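You operate a simulated robot arm through the tools that you are given. There is no shell and no other tool. Be economical: measure what you need, move in short steps, check, and stop when the job is done.

Carry out the task below with a simulated robot arm. There is one attempt and no reset: what you move stays moved.

Task
Mark the pots, put the cover on and switch on the plant light.
Fine: radish marker in the socket by the compost box, leek marker in the other.

It is judged by the outcome, as a careful person would: the job done as asked, and still so three seconds after it is handed in. It fails if anything else is knocked over, pushed out of place, dropped, spilled or broken. A push-on lid holds only when it is set on centred and level and pressed home; a screw cap is set on level and turned clockwise until tight.

Robot
A 7-joint arm with a two-finger parallel gripper, fixed in place. Base frame: the origin is at the foot of the arm, x ahead of it, y to its left, z up; the work surface is at about z = 0. Lengths are in m, angles in degrees, forces in N, time in s.
With the tool pointing down near the work surface it reaches from about 0.24 to 0.62 m from the base axis. Its first joint turns from -66.0 to 66.0 degrees. Payload 2.6 kg.
The TCP is the grasp point between the finger pads, 0.03 m short of the fingertips. In the tool frame z runs along the fingers and y along their closing line. The gripper opens to 0.094 m. The fingers are 0.028 m wide and 0.01 m thick; the gripper's body (0.05 by 0.096 m) begins 0.055 m behind the TCP.
Orientation is that of the tool frame in the base frame, as a unit quaternion [w, x, y, z]. With the fingers straight down and closing along the base's y, the tool's x points along the base's -x, its y along +y and its z along -z.

Tools
- The arm moves only by the tool move_arm. Its argument "targets" is one flat list of numbers, 7 for each row, row after row: the gripper command, from -1 (shut) to 1 (fully open), values between in proportion, then the shift along the tool's x, y, z in m, then the turn, a rotation vector about the tool's x, y, z in degrees. In form: [hand, x, y, z, ax, ay, az, hand, x, y, z, ax, ay, az, ...]. A call has 1 to 8 rows; each row is the pose to reach, as a shift and turn from the pose commanded when the call began, along the tool's axes at that moment. Each row takes 0.2 s and may step no farther than 0.05 m and 8.6 degrees from the row before; otherwise, or with a gripper value out of range, the whole call is refused. Where a pose cannot be reached the arm comes as near as it can. A force on the tool above 70 N (or 10 N above the force at the start of the call, whichever is more), or a blocked arm, ends the call early, and 0.2 s more pass. The fingers move at their own pace (about 0.072 m/s each) and stop on an object; they squeeze with about 22 N. The grip force told is the motor's: it shows also when the fingers shut on nothing. Time passes only in rows, and 0.2 s behind the last, so rows that repeat a pose let the fingers close. The reply holds the time, the measured pose of the TCP, the force on the tool along the base axes, the opening and the grip force, in the units named above and with some noise, with the torque about the TCP (base axes, N m) and any sound that the robot's microphone picked up, and new pictures: "show" is both (left out), scene, wrist or none.
- Cameras (640 x 400 px; columns grow to the right, rows downward): "scene" is fixed at [0.043, 0.4309, 0.5748]; the picture's right is [-0.71, -0.71, 0.00], its down [-0.40, 0.41, -0.82] and it looks along [0.58, -0.58, -0.57] (base axes); focal length 254 px, centre (320, 200). "wrist" rides on the gripper at [0.076, 0.014, -0.102] in the tool frame; the picture's right is [-0.18, 0.98, 0.00], its down [-0.75, -0.14, -0.64] and it looks along [-0.63, -0.12, 0.77] (tool axes); focal length 243 px, centre (320, 200). There is no depth. A picture from a camera that has moved, and an enlarged one, comes with that camera's place and axes in the base frame and with its lens. The place of the scene camera against the robot may be out by one fixed shift of up to 0.018 m in any direction.
- close_up(camera, box): a new picture of the part [left, top, right, bottom] of that camera's present view, enlarged. The clock stands still meanwhile.
- finish_job(): hands the job in; it is judged then, once.

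Go step by step. Nothing tells you positions but the pictures and the camera data: compare them with the known pose of the tool, close in by small moves and look again before you grip or let go. The budget is 120 turns and 200 pictures, counting those below and the enlarged ones. Unless the task says otherwise, let go and move clear before handing in, and close with one line.

The tools are called as name(argument=value, ...) on one line, values as JSON. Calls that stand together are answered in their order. move_arm: Moves the arm, as the interface text tells. Its arguments: {"type":"object","properties":{"targets":{"type":"array"},"show":{"type":"string","enum":["both","scene","wrist","none"]}},"required":["targets"]} The other tools are called the same way: close_up (camera, box) takes an enlarged picture of a part of a camera's view; finish_job () hands the job in.

At the start:

```text
time: 0.0
ee_pos: [0.3546, -0.0652, 0.417]
orientation: [0.0, -0.001, 1.0, 0.0]
contact_force: [-0.5, 0.1, -1.0]
torque: [-0.01, 0.02, -0.01]
grip_width: 0.0938
grip_force: 0.1
```

scene: 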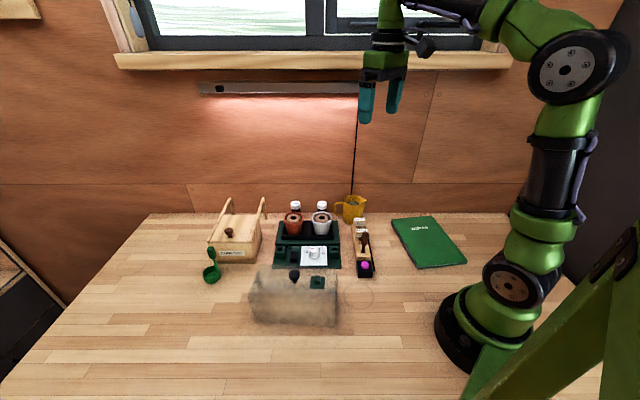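
wrist: 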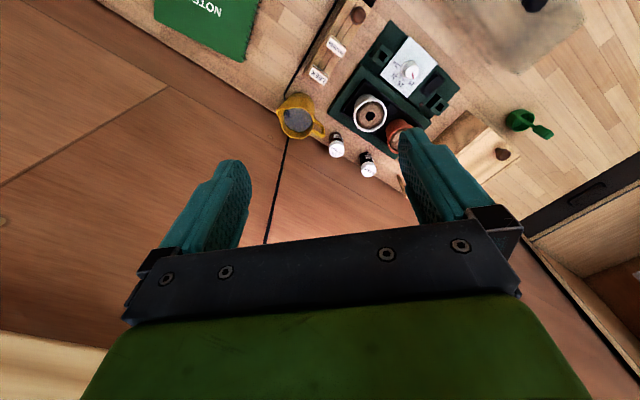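

I see a tray with two pots and a dial/switch card, a marker stand, a compost box, a clear cover and a lamp on the wall. I'll look closer first.

close_up(camera="scene", box=[260, 185, 390, 285])

close_up(camera="scene", box=[190, 180, 350, 335])

close_up(camera="wrist", box=[270, 0, 470, 180])

close_up(camera="scene", box=[190, 60, 390, 185])

```text
4.00 times, centred on (325, 235) of scene
camera zoom: at [0.043, 0.4309, 0.5748], right [-0.71, -0.71, 0.0], down [-0.4, 0.41, -0.82], along [0.58, -0.58, -0.57], focal length 1016 px, centre (300, 60)
```

zoom: 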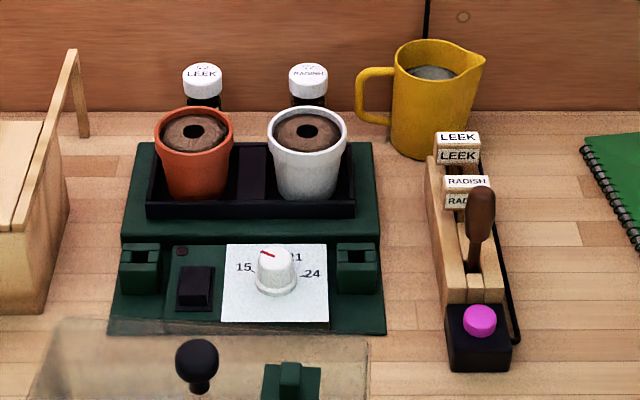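

```text
2.58 times, centred on (270, 258) of scene
camera zoom: at [0.043, 0.4309, 0.5748], right [-0.71, -0.71, 0.0], down [-0.4, 0.41, -0.82], along [0.58, -0.58, -0.57], focal length 655 px, centre (449, 52)
```

zoom: 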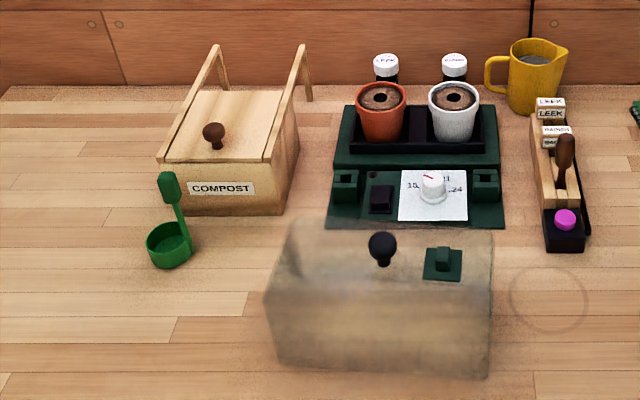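

```text
2.22 times, centred on (370, 90) of wrist
camera zoom: at [0.28, -0.0515, 0.5173], right [0.18, 0.98, 0.0], down [0.75, -0.14, 0.64], along [0.63, -0.12, -0.77], focal length 539 px, centre (209, 444)
```

zoom: 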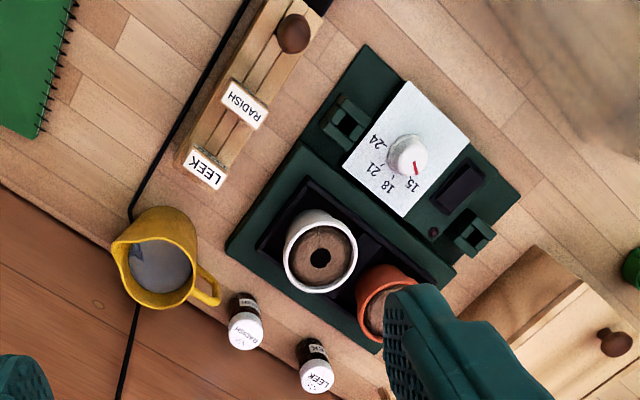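

```text
3.20 times, centred on (290, 122) of scene
camera zoom: at [0.043, 0.4309, 0.5748], right [-0.71, -0.71, 0.0], down [-0.4, 0.41, -0.82], along [0.58, -0.58, -0.57], focal length 813 px, centre (416, 448)
```

zoom: 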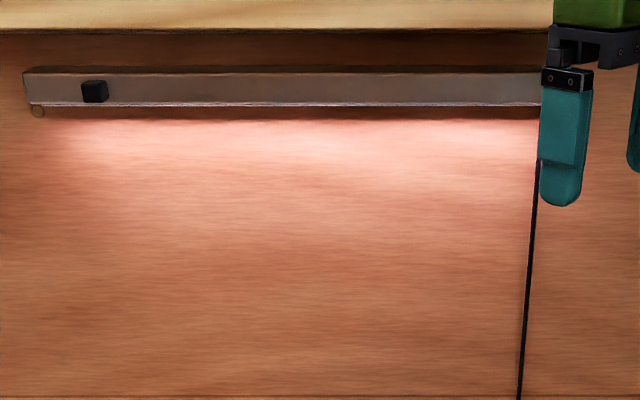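

The stand with the LEEK and RADISH markers is near (0.37,-0.08), the tray is turned 45°, and the two slotted green blocks on its front edge look like the sockets. I'll turn the tool to match and go lower for a better look.

move_arm(targets=[1, 0, 0, 0.02, 0, 0, 7.5, 1, 0, 0, 0.04, 0, 0, 15, 1, 0, 0, 0.06, 0, 0, 22.5, 1, 0, 0, 0.08, 0, 0, 30, 1, 0, 0, 0.1, 0, 0, 37.5, 1, 0, 0, 0.12, 0, 0, 45], show="wrist")

```text
time: 1.4
ee_pos: [0.3549, -0.067, 0.2952]
orientation: [0.002, 0.384, 0.923, 0.001]
contact_force: [0.2, -0.1, 0.1]
torque: [0.01, 0.01, 0.01]
grip_width: 0.0941
grip_force: 0.1
camera wrist: at [0.3116, -0.0025, 0.3973], right [0.83, 0.56, 0.0], down [0.43, -0.63, 0.64], along [0.36, -0.53, -0.77], focal length 243 px, centre (320, 200)
```

wrist: 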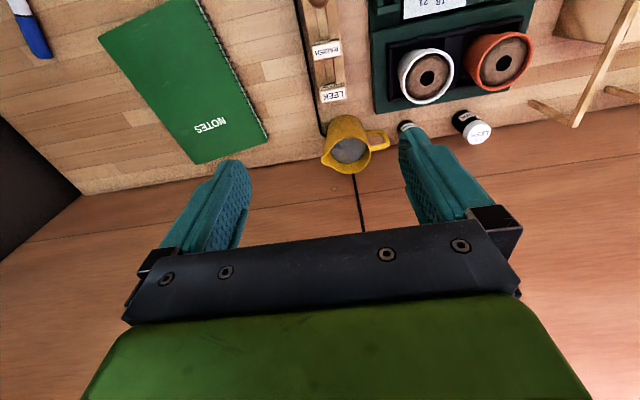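

The stand is ahead of the view. I'll back the camera towards the front to see the stand and sockets from near above.

move_arm(targets=[1, 0.04, 0, 0.0, 0, 0, 0, 1, 0.08, 0, 0.0, 0, 0, 0, 1, 0.12, 0, 0.02, 0, 0, 0, 1, 0.14, 0, 0.04, 0, 0, 0], show="wrist")

close_up(camera="wrist", box=[240, 0, 400, 100])

close_up(camera="wrist", box=[380, 0, 640, 160])

```text
time: 2.4
ee_pos: [0.2558, 0.0345, 0.2546]
orientation: [-0.001, 0.382, 0.924, 0.0]
contact_force: [0.1, -0.2, 0.4]
torque: [-0.02, -0.01, -0.02]
grip_width: 0.0941
grip_force: 0.0
camera wrist: at [0.212, 0.0986, 0.3567], right [0.83, 0.56, 0.0], down [0.43, -0.63, 0.64], along [0.36, -0.53, -0.77], focal length 243 px, centre (320, 200)
```

wrist: 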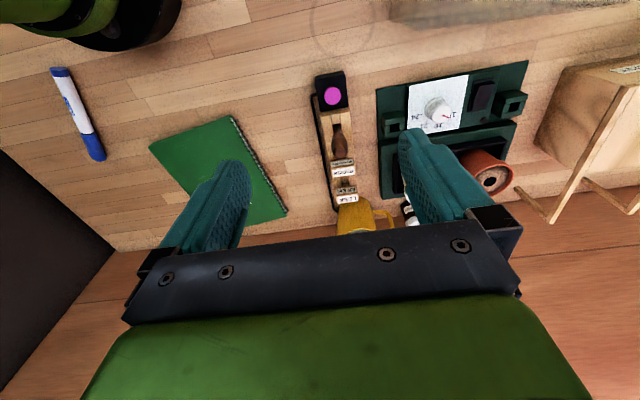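

```text
4.00 times, centred on (320, 50) of wrist
camera zoom: at [0.212, 0.0986, 0.3567], right [0.83, 0.56, 0.0], down [0.43, -0.63, 0.64], along [0.36, -0.53, -0.77], focal length 970 px, centre (320, 800)
```

zoom: 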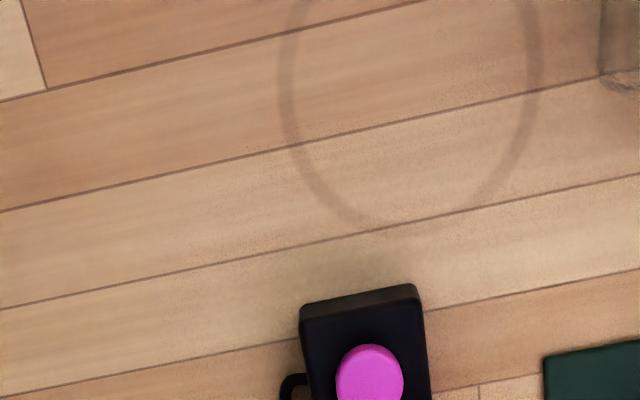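

```text
2.46 times, centred on (510, 80) of wrist
camera zoom: at [0.212, 0.0986, 0.3567], right [0.83, 0.56, 0.0], down [0.43, -0.63, 0.64], along [0.36, -0.53, -0.77], focal length 597 px, centre (-148, 495)
```

zoom: 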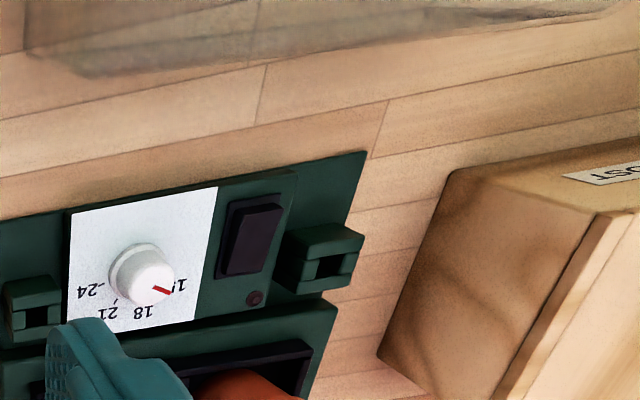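

close_up(camera="wrist", box=[290, 60, 450, 210])

close_up(camera="scene", box=[340, 205, 390, 285])

close_up(camera="scene", box=[240, 240, 350, 330])

```text
2.67 times, centred on (370, 135) of wrist
camera zoom: at [0.212, 0.0986, 0.3567], right [0.83, 0.56, 0.0], down [0.43, -0.63, 0.64], along [0.36, -0.53, -0.77], focal length 647 px, centre (187, 373)
```

zoom: 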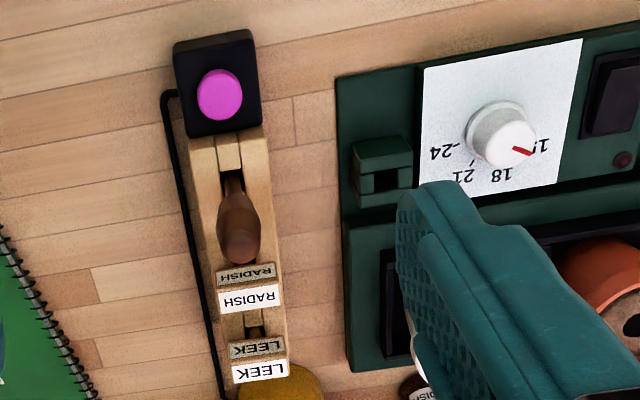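

```text
5.00 times, centred on (365, 245) of scene
camera zoom: at [0.043, 0.4309, 0.5748], right [-0.71, -0.71, 0.0], down [-0.4, 0.41, -0.82], along [0.58, -0.58, -0.57], focal length 1270 px, centre (95, -25)
```

zoom: 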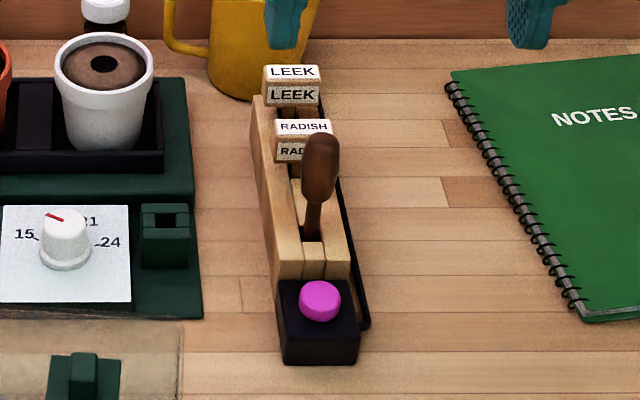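

```text
4.44 times, centred on (295, 285) of scene
camera zoom: at [0.043, 0.4309, 0.5748], right [-0.71, -0.71, 0.0], down [-0.4, 0.41, -0.82], along [0.58, -0.58, -0.57], focal length 1129 px, centre (431, -178)
```

zoom: 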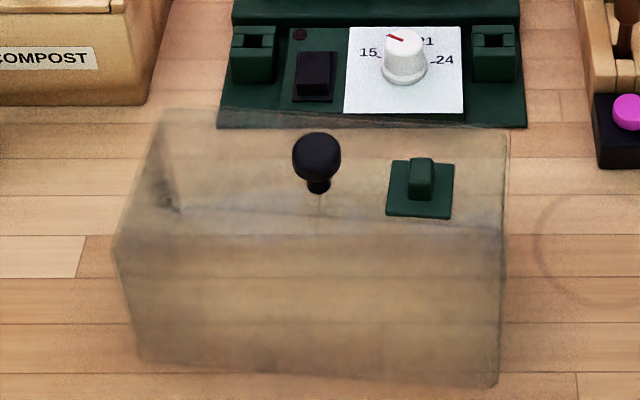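

Sockets are the green blocks with square holes; the markers are small T-blocks in the rail. The cable runs from the lamp to the pink button box, so that is the lamp switch. Next I move above the RADISH marker, at about (0.347,-0.042), and check.

move_arm(targets=[1, -0.03, 0.003, 0.015, 0, 0, 0, 1, -0.06, 0.006, 0.03, 0, 0, 0, 1, -0.09, 0.008, 0.05, 0, 0, 0, 1, -0.1185, 0.01, 0.065, 0, 0, 0], show="wrist")

close_up(camera="wrist", box=[240, 0, 440, 160])

```text
time: 3.4
ee_pos: [0.3482, -0.0399, 0.1896]
orientation: [-0.001, 0.383, 0.924, 0.0]
contact_force: [0.9, 0.2, 0.0]
torque: [0.03, -0.01, 0.01]
grip_width: 0.0938
grip_force: 0.0
camera wrist: at [0.3051, 0.0221, 0.2922], right [0.83, 0.56, 0.0], down [0.43, -0.63, 0.64], along [0.36, -0.53, -0.77], focal length 243 px, centre (320, 200)
```

wrist: 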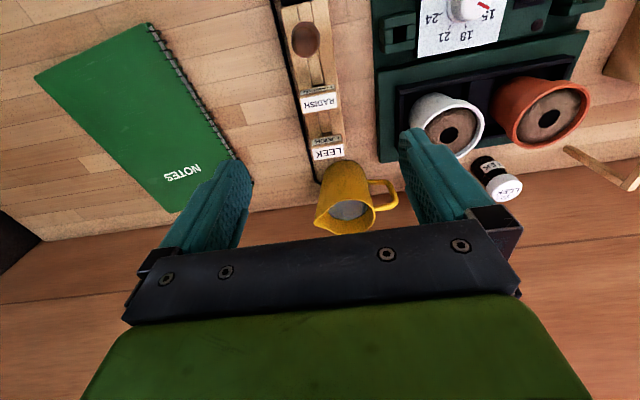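

```text
2.50 times, centred on (340, 80) of wrist
camera zoom: at [0.3051, 0.0221, 0.2922], right [0.83, 0.56, 0.0], down [0.43, -0.63, 0.64], along [0.36, -0.53, -0.77], focal length 606 px, centre (270, 500)
```

zoom: 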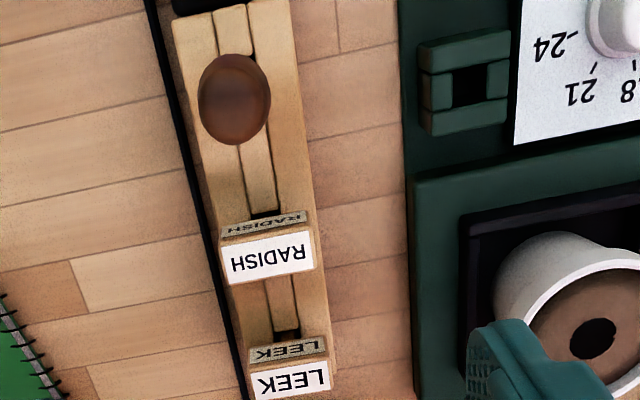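

RADISH head is at about (0.3445,-0.038) with its top at z≈0.072, and it is about 30 mm wide. I'll lower to just above it with the fingers half open.

move_arm(targets=[0.2, 0.0038, -0.0014, 0.03, 0, 0, 0, 0.2, 0.0038, -0.0014, 0.06, 0, 0, 0, 0.2, 0.0038, -0.0014, 0.085, 0, 0, 0], show="wrist")

close_up(camera="wrist", box=[240, 80, 400, 200])

close_up(camera="scene", box=[325, 190, 405, 280])

```text
time: 4.2
ee_pos: [0.3426, -0.0401, 0.1068]
orientation: [0.001, 0.382, 0.924, 0.0]
contact_force: [0.3, 0.0, -0.1]
torque: [-0.01, 0.03, 0.0]
grip_width: 0.0561
grip_force: 0.1
camera wrist: at [0.3002, 0.0238, 0.2088], right [0.83, 0.56, 0.0], down [0.43, -0.63, 0.64], along [0.36, -0.53, -0.77], focal length 243 px, centre (320, 200)
```

wrist: 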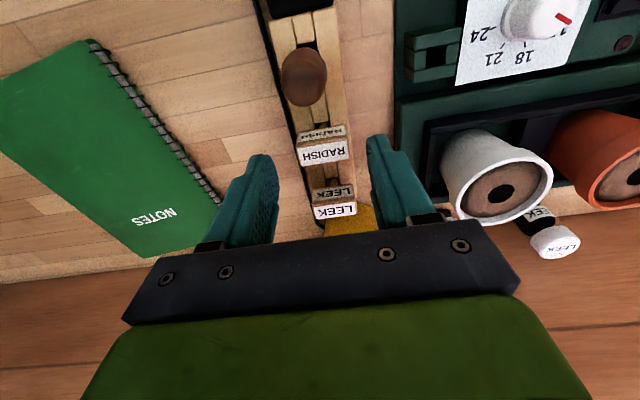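

```text
3.33 times, centred on (320, 140) of wrist
camera zoom: at [0.3002, 0.0238, 0.2088], right [0.83, 0.56, 0.0], down [0.43, -0.63, 0.64], along [0.36, -0.53, -0.77], focal length 809 px, centre (320, 400)
```

zoom: 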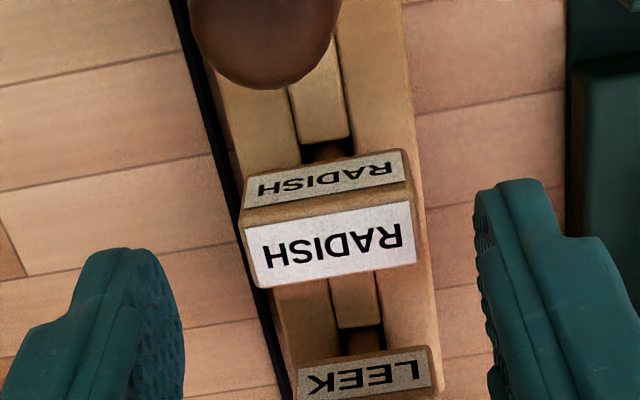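

```text
4.44 times, centred on (365, 235) of scene
camera zoom: at [0.043, 0.4309, 0.5748], right [-0.71, -0.71, 0.0], down [-0.4, 0.41, -0.82], along [0.58, -0.58, -0.57], focal length 1129 px, centre (120, 44)
```

zoom: 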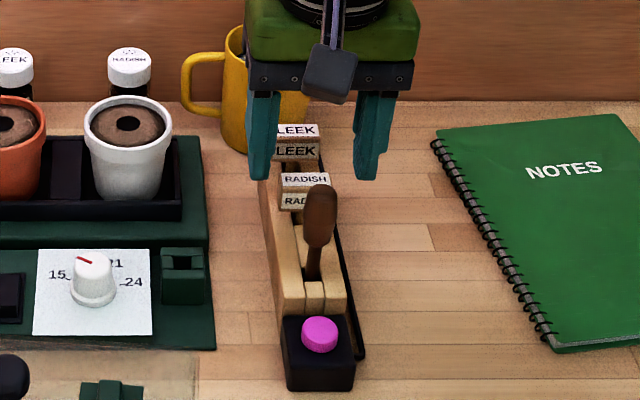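

Fingers straddle the RADISH head nicely. Centre by 2–3 mm, lower and grip.

move_arm(targets=[0.2, 0, 0.0025, 0.008, 0, 0, 0, 0.2, 0, 0.0025, 0.0165, 0, 0, 0, 0.2, 0, 0.0025, 0.0165, 0, 0, 0], show="wrist")

close_up(camera="wrist", box=[240, 80, 400, 200])

close_up(camera="scene", box=[325, 190, 405, 280])

```text
time: 5.0
ee_pos: [0.3452, -0.0377, 0.0901]
orientation: [0.0, 0.382, 0.924, 0.0]
contact_force: [0.1, -0.6, 1.0]
torque: [0.02, 0.0, -0.01]
grip_width: 0.0565
grip_force: 0.1
camera wrist: at [0.3019, 0.0249, 0.1917], right [0.82, 0.57, 0.0], down [0.43, -0.63, 0.64], along [0.36, -0.53, -0.77], focal length 243 px, centre (320, 200)
```

wrist: 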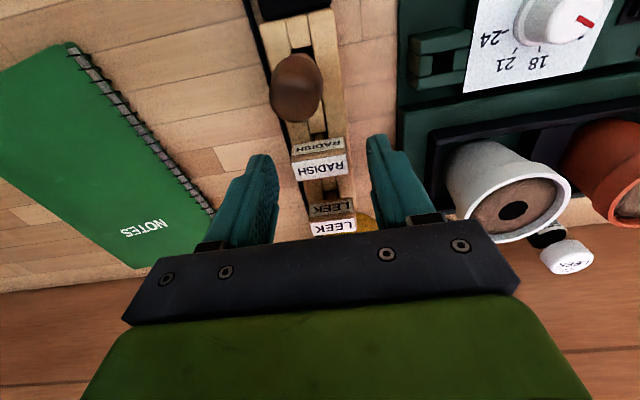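

```text
3.33 times, centred on (320, 140) of wrist
camera zoom: at [0.3019, 0.0249, 0.1917], right [0.82, 0.57, 0.0], down [0.43, -0.63, 0.64], along [0.36, -0.53, -0.77], focal length 809 px, centre (320, 400)
```

zoom: 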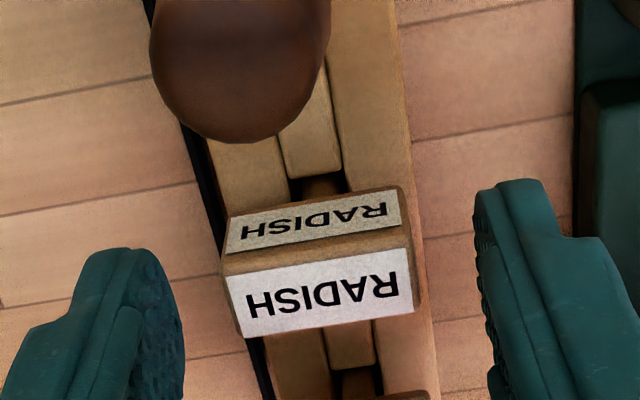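

```text
4.44 times, centred on (365, 235) of scene
camera zoom: at [0.043, 0.4309, 0.5748], right [-0.71, -0.71, 0.0], down [-0.4, 0.41, -0.82], along [0.58, -0.58, -0.57], focal length 1129 px, centre (120, 44)
```

zoom: 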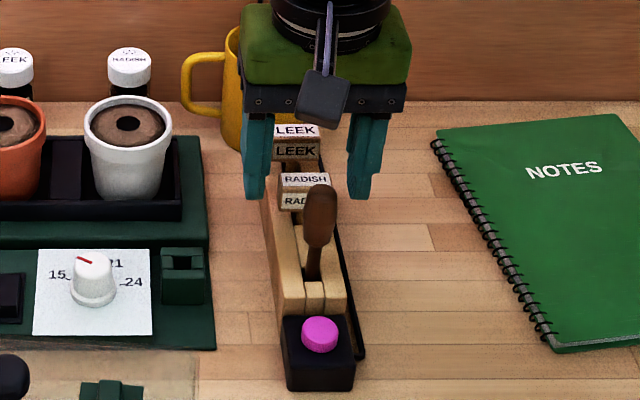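

move_arm(targets=[0.2, 0, 0, 0.003, 0, 0, 0, -0.5, 0, 0, 0.003, 0, 0, 0, -1, 0, 0, 0.003, 0, 0, 0, -1, 0, 0, 0.003, 0, 0, 0], show="wrist")

```text
time: 6.0
ee_pos: [0.3453, -0.0386, 0.0866]
orientation: [0.0, 0.383, 0.924, 0.001]
contact_force: [0.6, 0.1, 1.4]
torque: [0.01, 0.01, 0.01]
grip_width: 0.0324
grip_force: 21.7
camera wrist: at [0.3022, 0.0247, 0.1887], right [0.83, 0.56, 0.0], down [0.43, -0.63, 0.64], along [0.36, -0.53, -0.77], focal length 243 px, centre (320, 200)
```

wrist: 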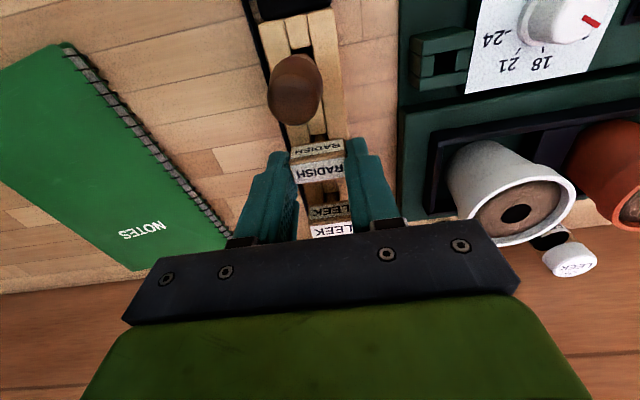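

Gripped at 32 mm width. I'll lift gently straight up.

move_arm(targets=[-1, 0, 0, -0.015, 0, 0, 0, -1, 0, 0, -0.035, 0, 0, 0, -1, 0, 0, -0.06, 0, 0, 0, -1, 0, 0, -0.085, 0, 0, 0, -1, 0, 0, -0.11, 0, 0, 0])

close_up(camera="scene", box=[320, 130, 420, 280])

close_up(camera="wrist", box=[280, 0, 480, 180])

```text
time: 7.2
ee_pos: [0.3454, -0.0412, 0.1958]
orientation: [0.0, 0.382, 0.924, 0.0]
contact_force: [-0.1, 0.2, 0.5]
torque: [0.02, -0.01, -0.03]
grip_width: 0.0326
grip_force: 22.3
camera wrist: at [0.303, 0.0234, 0.2976], right [0.82, 0.57, 0.0], down [0.43, -0.63, 0.64], along [0.36, -0.53, -0.77], focal length 243 px, centre (320, 200)
```

scene: 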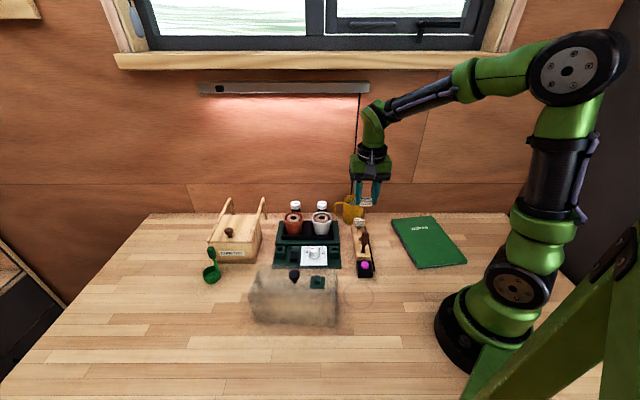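
wrist: 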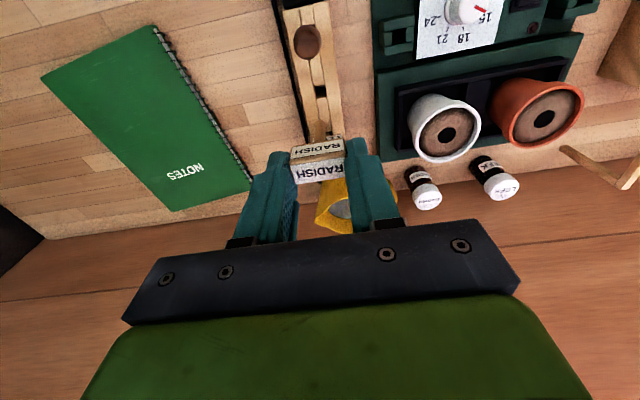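

```text
2.67 times, centred on (370, 205) of scene
camera zoom: at [0.043, 0.4309, 0.5748], right [-0.71, -0.71, 0.0], down [-0.4, 0.41, -0.82], along [0.58, -0.58, -0.57], focal length 677 px, centre (187, 187)
```

zoom: 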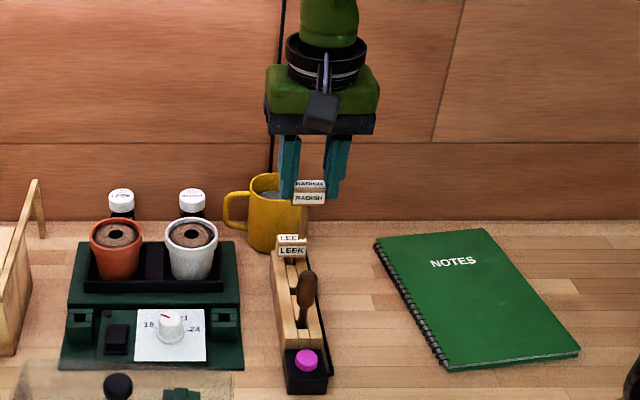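

```text
2.22 times, centred on (380, 90) of wrist
camera zoom: at [0.303, 0.0234, 0.2976], right [0.82, 0.57, 0.0], down [0.43, -0.63, 0.64], along [0.36, -0.53, -0.77], focal length 539 px, centre (187, 444)
```

zoom: 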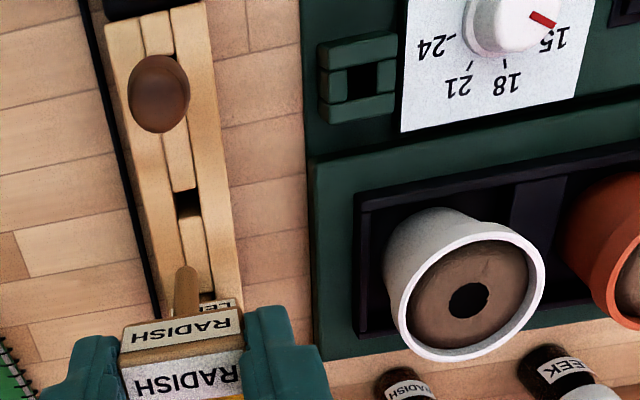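

The radish marker is out, its stem tip about 0.087 m below the TCP. The left socket hole (by the compost box) should be near (0.484, 0.148), so I'll carry the marker above it and look.

move_arm(targets=[-1, 0.006, 0.039, -0.014, 0, 0, 0, -1, 0.012, 0.077, -0.014, 0, 0, 0, -1, 0.018, 0.116, -0.014, 0, 0, 0, -1, 0.024, 0.155, -0.014, 0, 0, 0, -1, 0.03, 0.193, -0.014, 0, 0, 0, -1, 0.0358, 0.2318, -0.014, 0, 0, 0, -1, 0.0358, 0.2318, -0.014, 0, 0, 0], show="wrist")

close_up(camera="wrist", box=[240, 30, 400, 170])

close_up(camera="scene", box=[230, 150, 350, 280])

```text
time: 8.8
ee_pos: [0.4843, 0.1477, 0.2099]
orientation: [0.0, 0.382, 0.924, 0.0]
contact_force: [-0.3, 0.4, -0.9]
torque: [-0.01, -0.03, 0.01]
grip_width: 0.0323
grip_force: 22.0
camera wrist: at [0.4411, 0.2118, 0.3116], right [0.83, 0.56, 0.0], down [0.43, -0.63, 0.64], along [0.36, -0.53, -0.77], focal length 243 px, centre (320, 200)
```

wrist: 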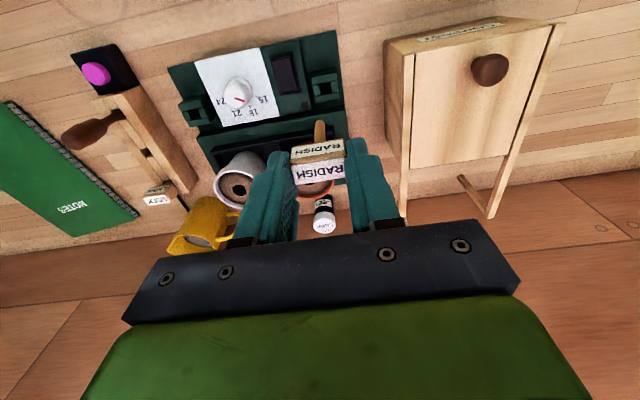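

```text
2.86 times, centred on (320, 100) of wrist
camera zoom: at [0.4411, 0.2118, 0.3116], right [0.83, 0.56, 0.0], down [0.43, -0.63, 0.64], along [0.36, -0.53, -0.77], focal length 693 px, centre (320, 486)
```

zoom: 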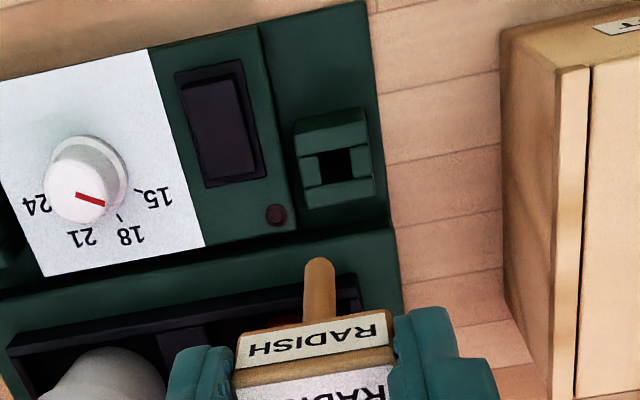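

```text
3.08 times, centred on (290, 215) of scene
camera zoom: at [0.043, 0.431, 0.5748], right [-0.71, -0.71, 0.0], down [-0.4, 0.41, -0.82], along [0.58, -0.58, -0.57], focal length 781 px, centre (412, 154)
```

zoom: 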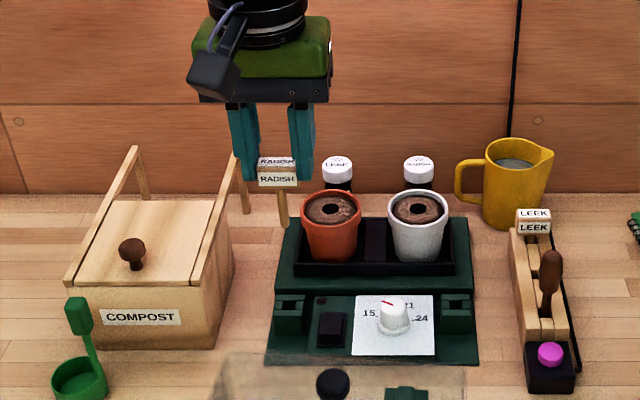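

Hole centre resolves to about (0.488, 0.153). I shift a few mm and lower until the tip is just above the block, then look again.

move_arm(targets=[-1, 0.001, 0.0067, 0.02, 0, 0, 0, -1, 0.001, 0.0067, 0.04, 0, 0, 0, -1, 0.001, 0.0067, 0.06, 0, 0, 0, -1, 0.001, 0.0067, 0.076, 0, 0, 0, -1, 0.001, 0.0067, 0.076, 0, 0, 0], show="wrist")

close_up(camera="wrist", box=[260, 60, 380, 160])

close_up(camera="scene", box=[250, 180, 330, 280])

```text
time: 10.0
ee_pos: [0.4885, 0.1562, 0.1344]
orientation: [0.0, 0.382, 0.924, 0.001]
contact_force: [0.3, -0.6, -0.5]
torque: [0.01, 0.01, -0.03]
grip_width: 0.0324
grip_force: 21.8
camera wrist: at [0.4453, 0.2187, 0.2356], right [0.83, 0.56, 0.0], down [0.43, -0.63, 0.64], along [0.36, -0.53, -0.77], focal length 243 px, centre (320, 200)
```

wrist: 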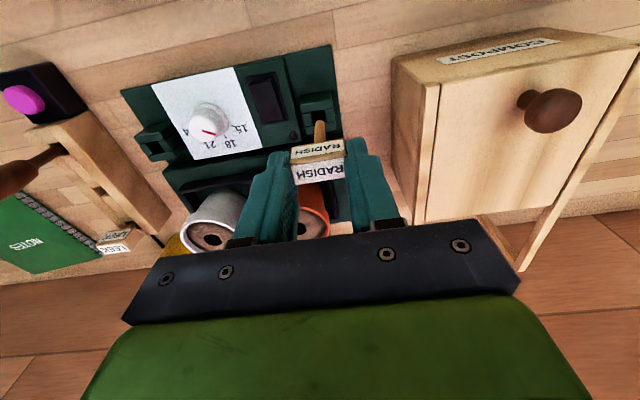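

```text
4.00 times, centred on (320, 110) of wrist
camera zoom: at [0.4453, 0.2187, 0.2356], right [0.83, 0.56, 0.0], down [0.43, -0.63, 0.64], along [0.36, -0.53, -0.77], focal length 970 px, centre (320, 560)
```

zoom: 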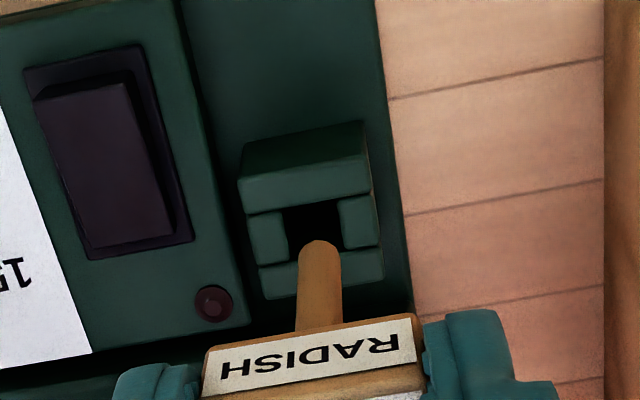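

```text
4.00 times, centred on (290, 230) of scene
camera zoom: at [0.043, 0.431, 0.5748], right [-0.71, -0.71, 0.0], down [-0.4, 0.41, -0.82], along [0.58, -0.58, -0.57], focal length 1016 px, centre (440, 80)
```

zoom: 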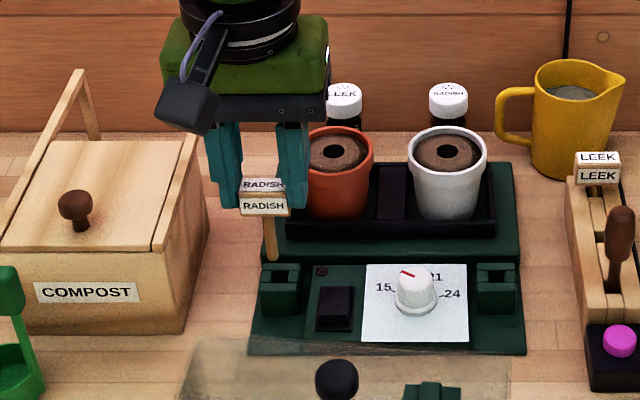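

move_arm(targets=[-1, 0, 0, 0.005, 0, 0, 0, -1, 0, 0, 0.01, 0, 0, 0, -1, 0, 0, 0.01, 0, 0, 0], show="none")

close_up(camera="wrist", box=[280, 80, 370, 160])

close_up(camera="scene", box=[255, 210, 315, 270])

```text
time: 10.8
ee_pos: [0.4884, 0.1558, 0.1234]
orientation: [0.0, 0.383, 0.924, 0.0]
contact_force: [-0.7, -0.5, 0.0]
torque: [-0.02, -0.03, 0.01]
grip_width: 0.0324
grip_force: 22.4
```

```text
5.00 times, centred on (325, 120) of wrist
camera zoom: at [0.4455, 0.2191, 0.226], right [0.83, 0.56, 0.0], down [0.43, -0.63, 0.64], along [0.36, -0.53, -0.77], focal length 1213 px, centre (295, 600)
```

zoom: 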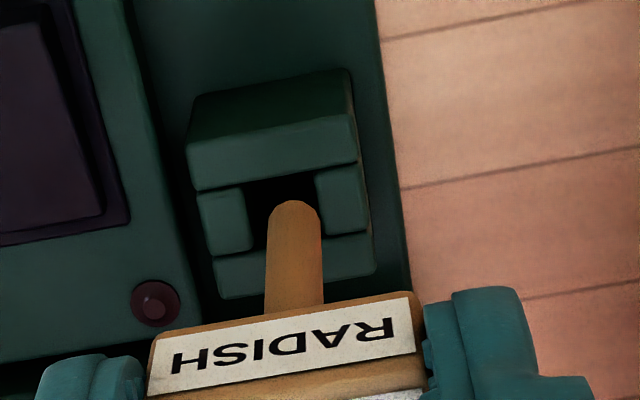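

```text
6.67 times, centred on (285, 240) of scene
camera zoom: at [0.043, 0.431, 0.5748], right [-0.71, -0.71, 0.0], down [-0.4, 0.41, -0.82], along [0.58, -0.58, -0.57], focal length 1693 px, centre (553, -67)
```

zoom: 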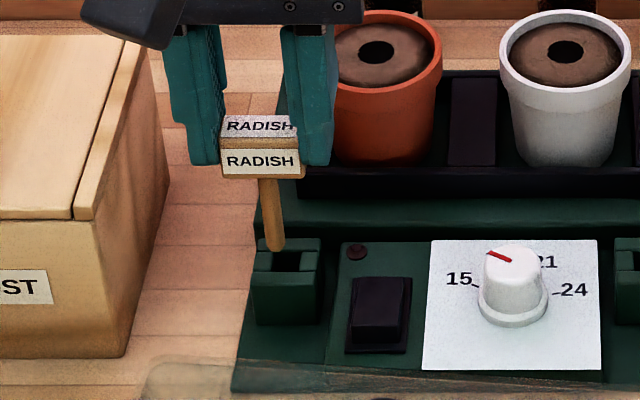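

move_arm(targets=[-1, -0.0007, -0.0018, 0, 0, 0, 0, -1, -0.0007, -0.0018, 0.003, 0, 0, 0, -1, -0.0007, -0.0018, 0.006, 0, 0, 0], show="none")

close_up(camera="wrist", box=[280, 80, 370, 160])

close_up(camera="scene", box=[255, 210, 315, 270])

```text
time: 11.6
ee_pos: [0.487, 0.1531, 0.117]
orientation: [0.0, 0.383, 0.924, 0.0]
contact_force: [-0.9, 0.0, -0.4]
torque: [-0.01, -0.01, 0.01]
grip_width: 0.0323
grip_force: 22.1
```

```text
5.00 times, centred on (325, 120) of wrist
camera zoom: at [0.4445, 0.2166, 0.2201], right [0.83, 0.56, 0.0], down [0.43, -0.63, 0.64], along [0.36, -0.53, -0.77], focal length 1213 px, centre (295, 600)
```

zoom: 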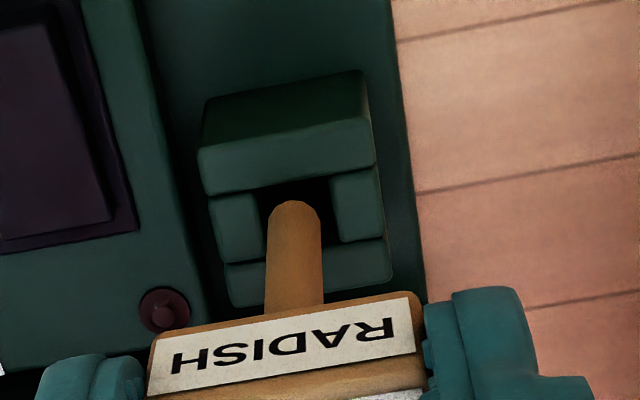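

```text
6.67 times, centred on (285, 240) of scene
camera zoom: at [0.043, 0.4309, 0.5748], right [-0.71, -0.71, 0.0], down [-0.4, 0.41, -0.82], along [0.58, -0.58, -0.57], focal length 1693 px, centre (553, -67)
```

zoom: 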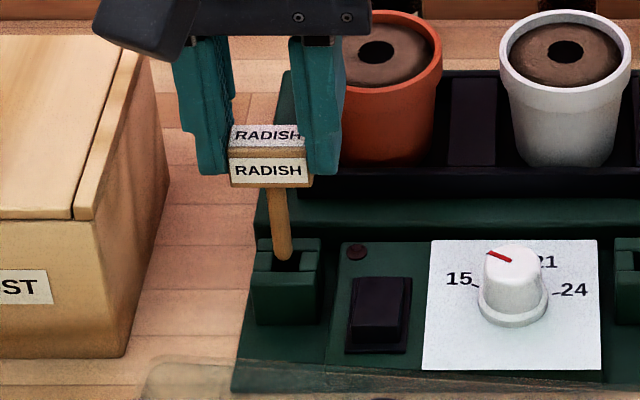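

move_arm(targets=[-1, -0.0007, 0.0003, 0.003, 0, 0, 0, -1, -0.0007, 0.0003, 0.006, 0, 0, 0], show="none")

close_up(camera="wrist", box=[280, 80, 370, 160])

close_up(camera="scene", box=[255, 210, 315, 270])

```text
time: 12.2
ee_pos: [0.4876, 0.1535, 0.1118]
orientation: [-0.001, 0.383, 0.924, 0.0]
contact_force: [-0.1, 0.9, 0.1]
torque: [-0.03, -0.06, 0.01]
grip_width: 0.0322
grip_force: 21.5
```

```text
5.00 times, centred on (325, 120) of wrist
camera zoom: at [0.445, 0.2162, 0.2138], right [0.83, 0.56, 0.0], down [0.43, -0.63, 0.64], along [0.36, -0.53, -0.77], focal length 1213 px, centre (295, 600)
```

zoom: 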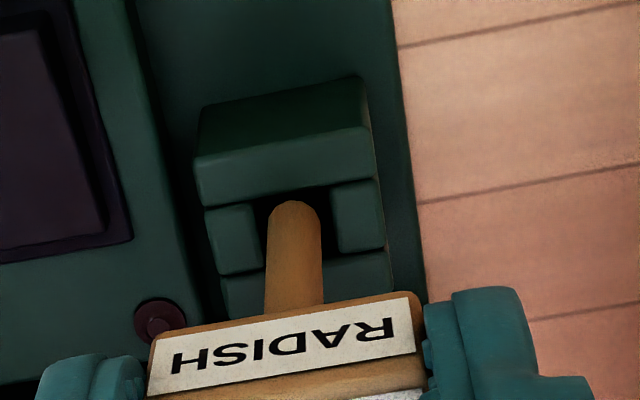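

```text
6.67 times, centred on (285, 240) of scene
camera zoom: at [0.043, 0.4309, 0.5748], right [-0.71, -0.71, 0.0], down [-0.4, 0.41, -0.82], along [0.58, -0.58, -0.57], focal length 1693 px, centre (553, -67)
```

zoom: 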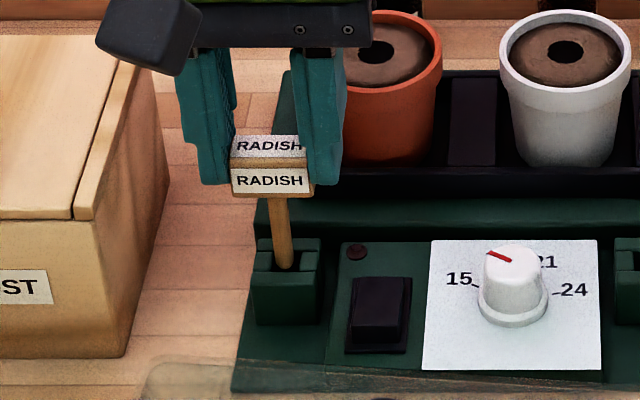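

move_arm(targets=[-1, -0.0018, 0.0, 0.0, 0, 0, 0, -1, -0.0018, 0.0, 0.003, 0, 0, 0, -1, -0.0018, 0.0, 0.006, 0, 0, 0], show="none")

close_up(camera="wrist", box=[280, 80, 370, 160])

close_up(camera="scene", box=[255, 210, 315, 270])

```text
time: 13.0
ee_pos: [0.4888, 0.1513, 0.1055]
orientation: [0.0, 0.383, 0.924, 0.0]
contact_force: [0.1, -0.6, -0.3]
torque: [-0.01, -0.01, 0.0]
grip_width: 0.0325
grip_force: 22.1
```

```text
5.00 times, centred on (325, 120) of wrist
camera zoom: at [0.4463, 0.2148, 0.2086], right [0.83, 0.56, 0.0], down [0.43, -0.63, 0.64], along [0.36, -0.53, -0.77], focal length 1213 px, centre (295, 600)
```

zoom: 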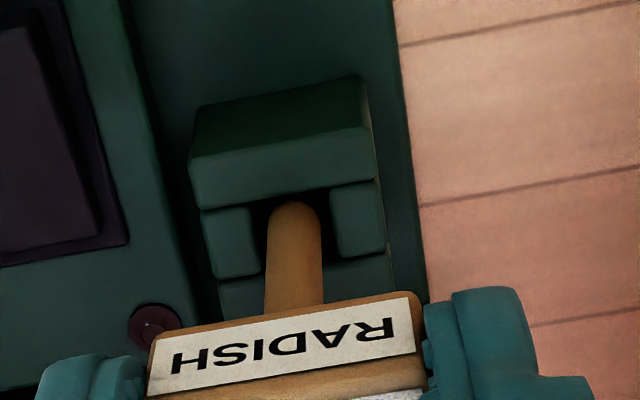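

```text
6.67 times, centred on (285, 240) of scene
camera zoom: at [0.043, 0.4309, 0.5748], right [-0.71, -0.71, 0.0], down [-0.4, 0.41, -0.82], along [0.58, -0.58, -0.57], focal length 1693 px, centre (553, -67)
```

zoom: 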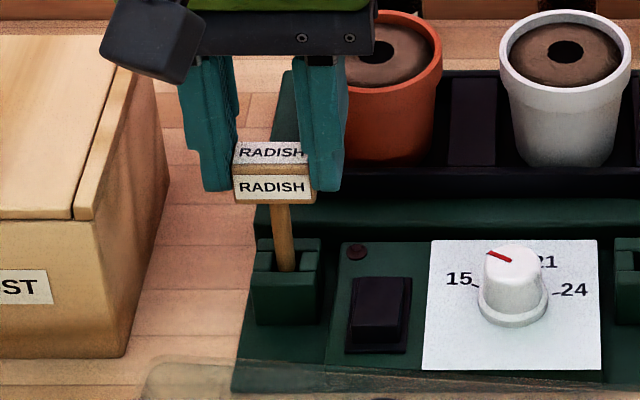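

The tip is now inside the socket with no side force. I'll continue down slowly.

move_arm(targets=[-1, -0.0005, 0.0, 0.003, 0, 0, 0, -1, -0.0005, 0.0, 0.006, 0, 0, 0, -1, -0.0005, 0.0, 0.009, 0, 0, 0], show="none")

close_up(camera="wrist", box=[280, 80, 370, 160])

close_up(camera="scene", box=[255, 210, 315, 270])

```text
time: 13.8
ee_pos: [0.4905, 0.1503, 0.0971]
orientation: [-0.001, 0.382, 0.924, 0.0]
contact_force: [0.0, -0.3, 0.7]
torque: [0.04, -0.01, -0.03]
grip_width: 0.0323
grip_force: 22.0
```

```text
5.00 times, centred on (325, 120) of wrist
camera zoom: at [0.4464, 0.2142, 0.1994], right [0.83, 0.56, 0.0], down [0.43, -0.63, 0.64], along [0.36, -0.53, -0.77], focal length 1213 px, centre (295, 600)
```

zoom: 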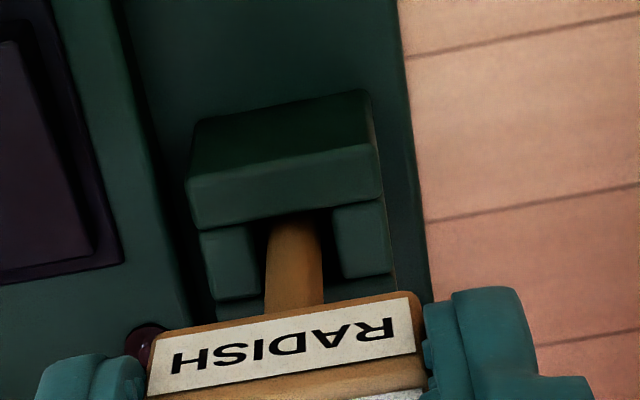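

```text
6.67 times, centred on (285, 240) of scene
camera zoom: at [0.043, 0.4309, 0.5748], right [-0.71, -0.71, 0.0], down [-0.4, 0.41, -0.82], along [0.58, -0.58, -0.57], focal length 1693 px, centre (553, -67)
```

zoom: 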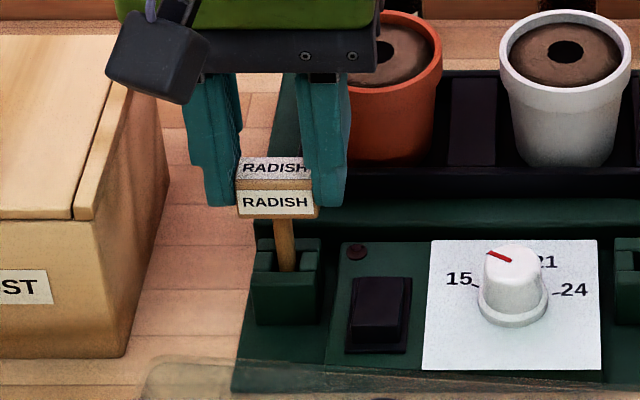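

move_arm(targets=[-1, -0.0003, 0.0, 0.003, 0, 0, 0, -1, -0.0003, 0.0, 0.006, 0, 0, 0], show="none")

```text
time: 14.4
ee_pos: [0.49, 0.1499, 0.0904]
orientation: [0.0, 0.383, 0.924, 0.0]
contact_force: [0.0, -0.4, 0.1]
torque: [0.02, -0.06, -0.03]
grip_width: 0.0324
grip_force: 22.0
```

move_arm(targets=[-1, 0, 0.0, 0.002, 0, 0, 0, -1, 0, 0.0, 0.004, 0, 0, 0, -1, 0, 0, 0.006, 0, 0, 0], show="none")

close_up(camera="scene", box=[255, 210, 315, 270])

```text
time: 15.2
ee_pos: [0.4896, 0.1512, 0.0857]
orientation: [0.001, 0.384, 0.923, 0.001]
contact_force: [-3.8, -2.0, 10.4]
torque: [-0.12, 0.37, 0.06]
grip_width: 0.0324
grip_force: 22.1
```

```text
6.67 times, centred on (285, 240) of scene
camera zoom: at [0.0429, 0.4309, 0.5748], right [-0.71, -0.71, 0.0], down [-0.4, 0.41, -0.82], along [0.58, -0.58, -0.57], focal length 1693 px, centre (553, -67)
```

zoom: 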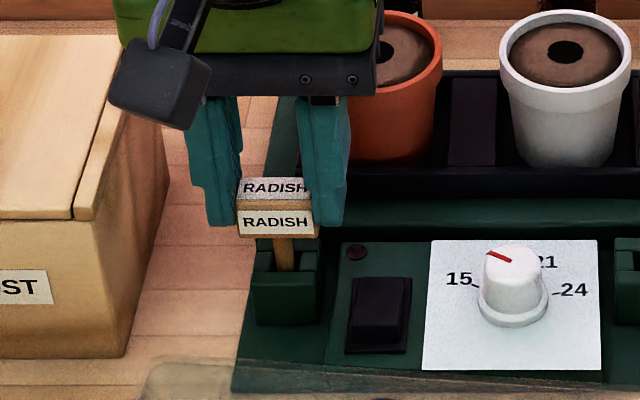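

The tip bottomed out (10 N upward). I ease off slightly and open the fingers, then check it stands.

move_arm(targets=[-1, 0, 0.0007, -0.001, 0, 0, 0, -0.1, 0, 0.0007, -0.001, 0, 0, 0, 0.0, 0, 0.0007, -0.001, 0, 0, 0, 0.0, 0, 0.0007, -0.001, 0, 0, 0], show="wrist")

close_up(camera="scene", box=[255, 210, 315, 270])

```text
time: 16.2
ee_pos: [0.4901, 0.1506, 0.0864]
orientation: [0.0, 0.383, 0.924, 0.0]
contact_force: [-0.7, 0.0, -0.4]
torque: [0.0, 0.0, -0.04]
grip_width: 0.0471
grip_force: 0.1
camera wrist: at [0.4472, 0.2149, 0.188], right [0.83, 0.56, 0.0], down [0.43, -0.63, 0.64], along [0.36, -0.53, -0.77], focal length 243 px, centre (320, 200)
```

wrist: 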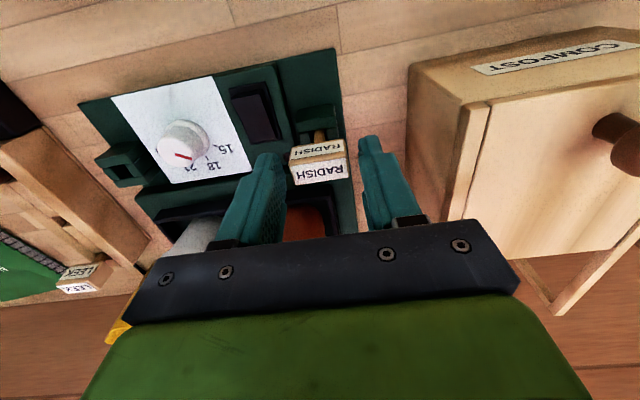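

```text
6.67 times, centred on (285, 240) of scene
camera zoom: at [0.043, 0.4309, 0.5748], right [-0.71, -0.71, 0.0], down [-0.4, 0.41, -0.82], along [0.58, -0.58, -0.57], focal length 1693 px, centre (553, -67)
```

zoom: 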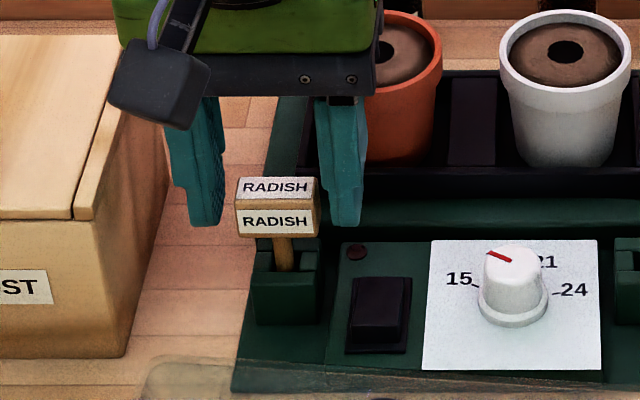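

RADISH stands in the left socket. Retreat up and go over to the LEEK marker.

move_arm(targets=[0, 0, 0, -0.03, 0, 0, 0, 0.2, 0, 0, -0.07, 0, 0, 0, 0.2, -0.01, -0.03, -0.1, 0, 0, 0, 0.2, -0.025, -0.075, -0.1, 0, 0, 0, 0.2, -0.04, -0.12, -0.1, 0, 0, 0, 0.2, -0.055, -0.165, -0.1, 0, 0, 0, 0.2, -0.07, -0.21, -0.1, 0, 0, 0, 0.2, -0.079, -0.2363, -0.085, 0, 0, 0], show="both")

close_up(camera="wrist", box=[240, 30, 400, 170])

close_up(camera="scene", box=[250, 190, 390, 280])

```text
time: 18.0
ee_pos: [0.3793, -0.0745, 0.1703]
orientation: [0.0, 0.383, 0.924, 0.0]
contact_force: [0.1, 0.6, -1.0]
torque: [-0.03, 0.01, -0.01]
grip_width: 0.0563
grip_force: 0.0
camera wrist: at [0.3357, -0.0096, 0.2722], right [0.82, 0.57, 0.0], down [0.43, -0.63, 0.64], along [0.36, -0.53, -0.77], focal length 243 px, centre (320, 200)
```

scene: 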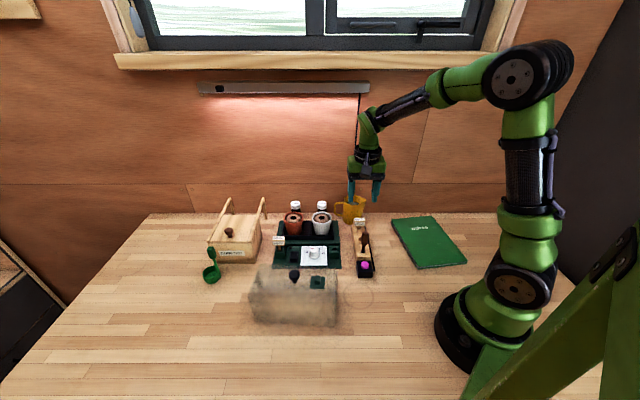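
wrist: 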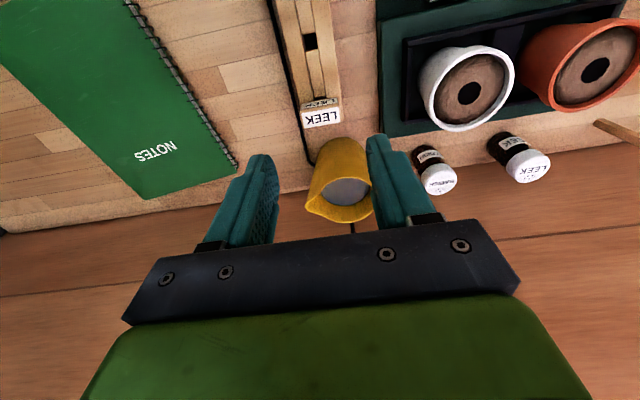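

```text
2.86 times, centred on (320, 100) of wrist
camera zoom: at [0.3357, -0.0096, 0.2722], right [0.82, 0.57, 0.0], down [0.43, -0.63, 0.64], along [0.36, -0.53, -0.77], focal length 693 px, centre (320, 486)
```

zoom: 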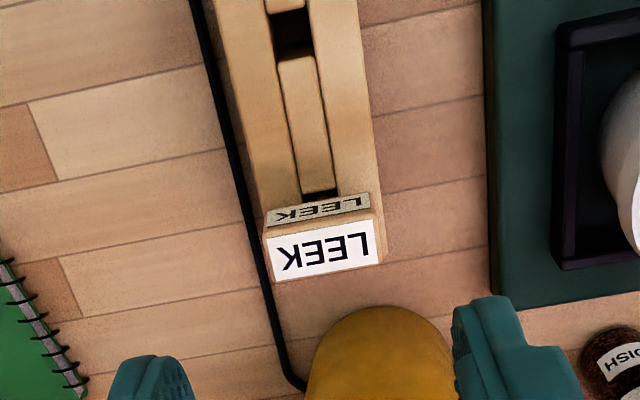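

```text
4.44 times, centred on (320, 235) of scene
camera zoom: at [0.043, 0.431, 0.5748], right [-0.71, -0.71, 0.0], down [-0.4, 0.41, -0.82], along [0.58, -0.58, -0.57], focal length 1129 px, centre (320, 44)
```

zoom: 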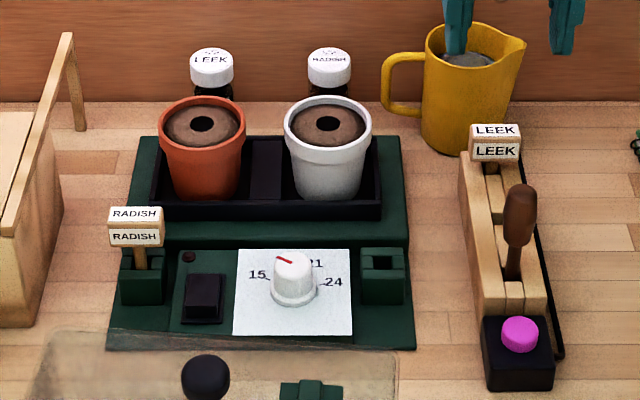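

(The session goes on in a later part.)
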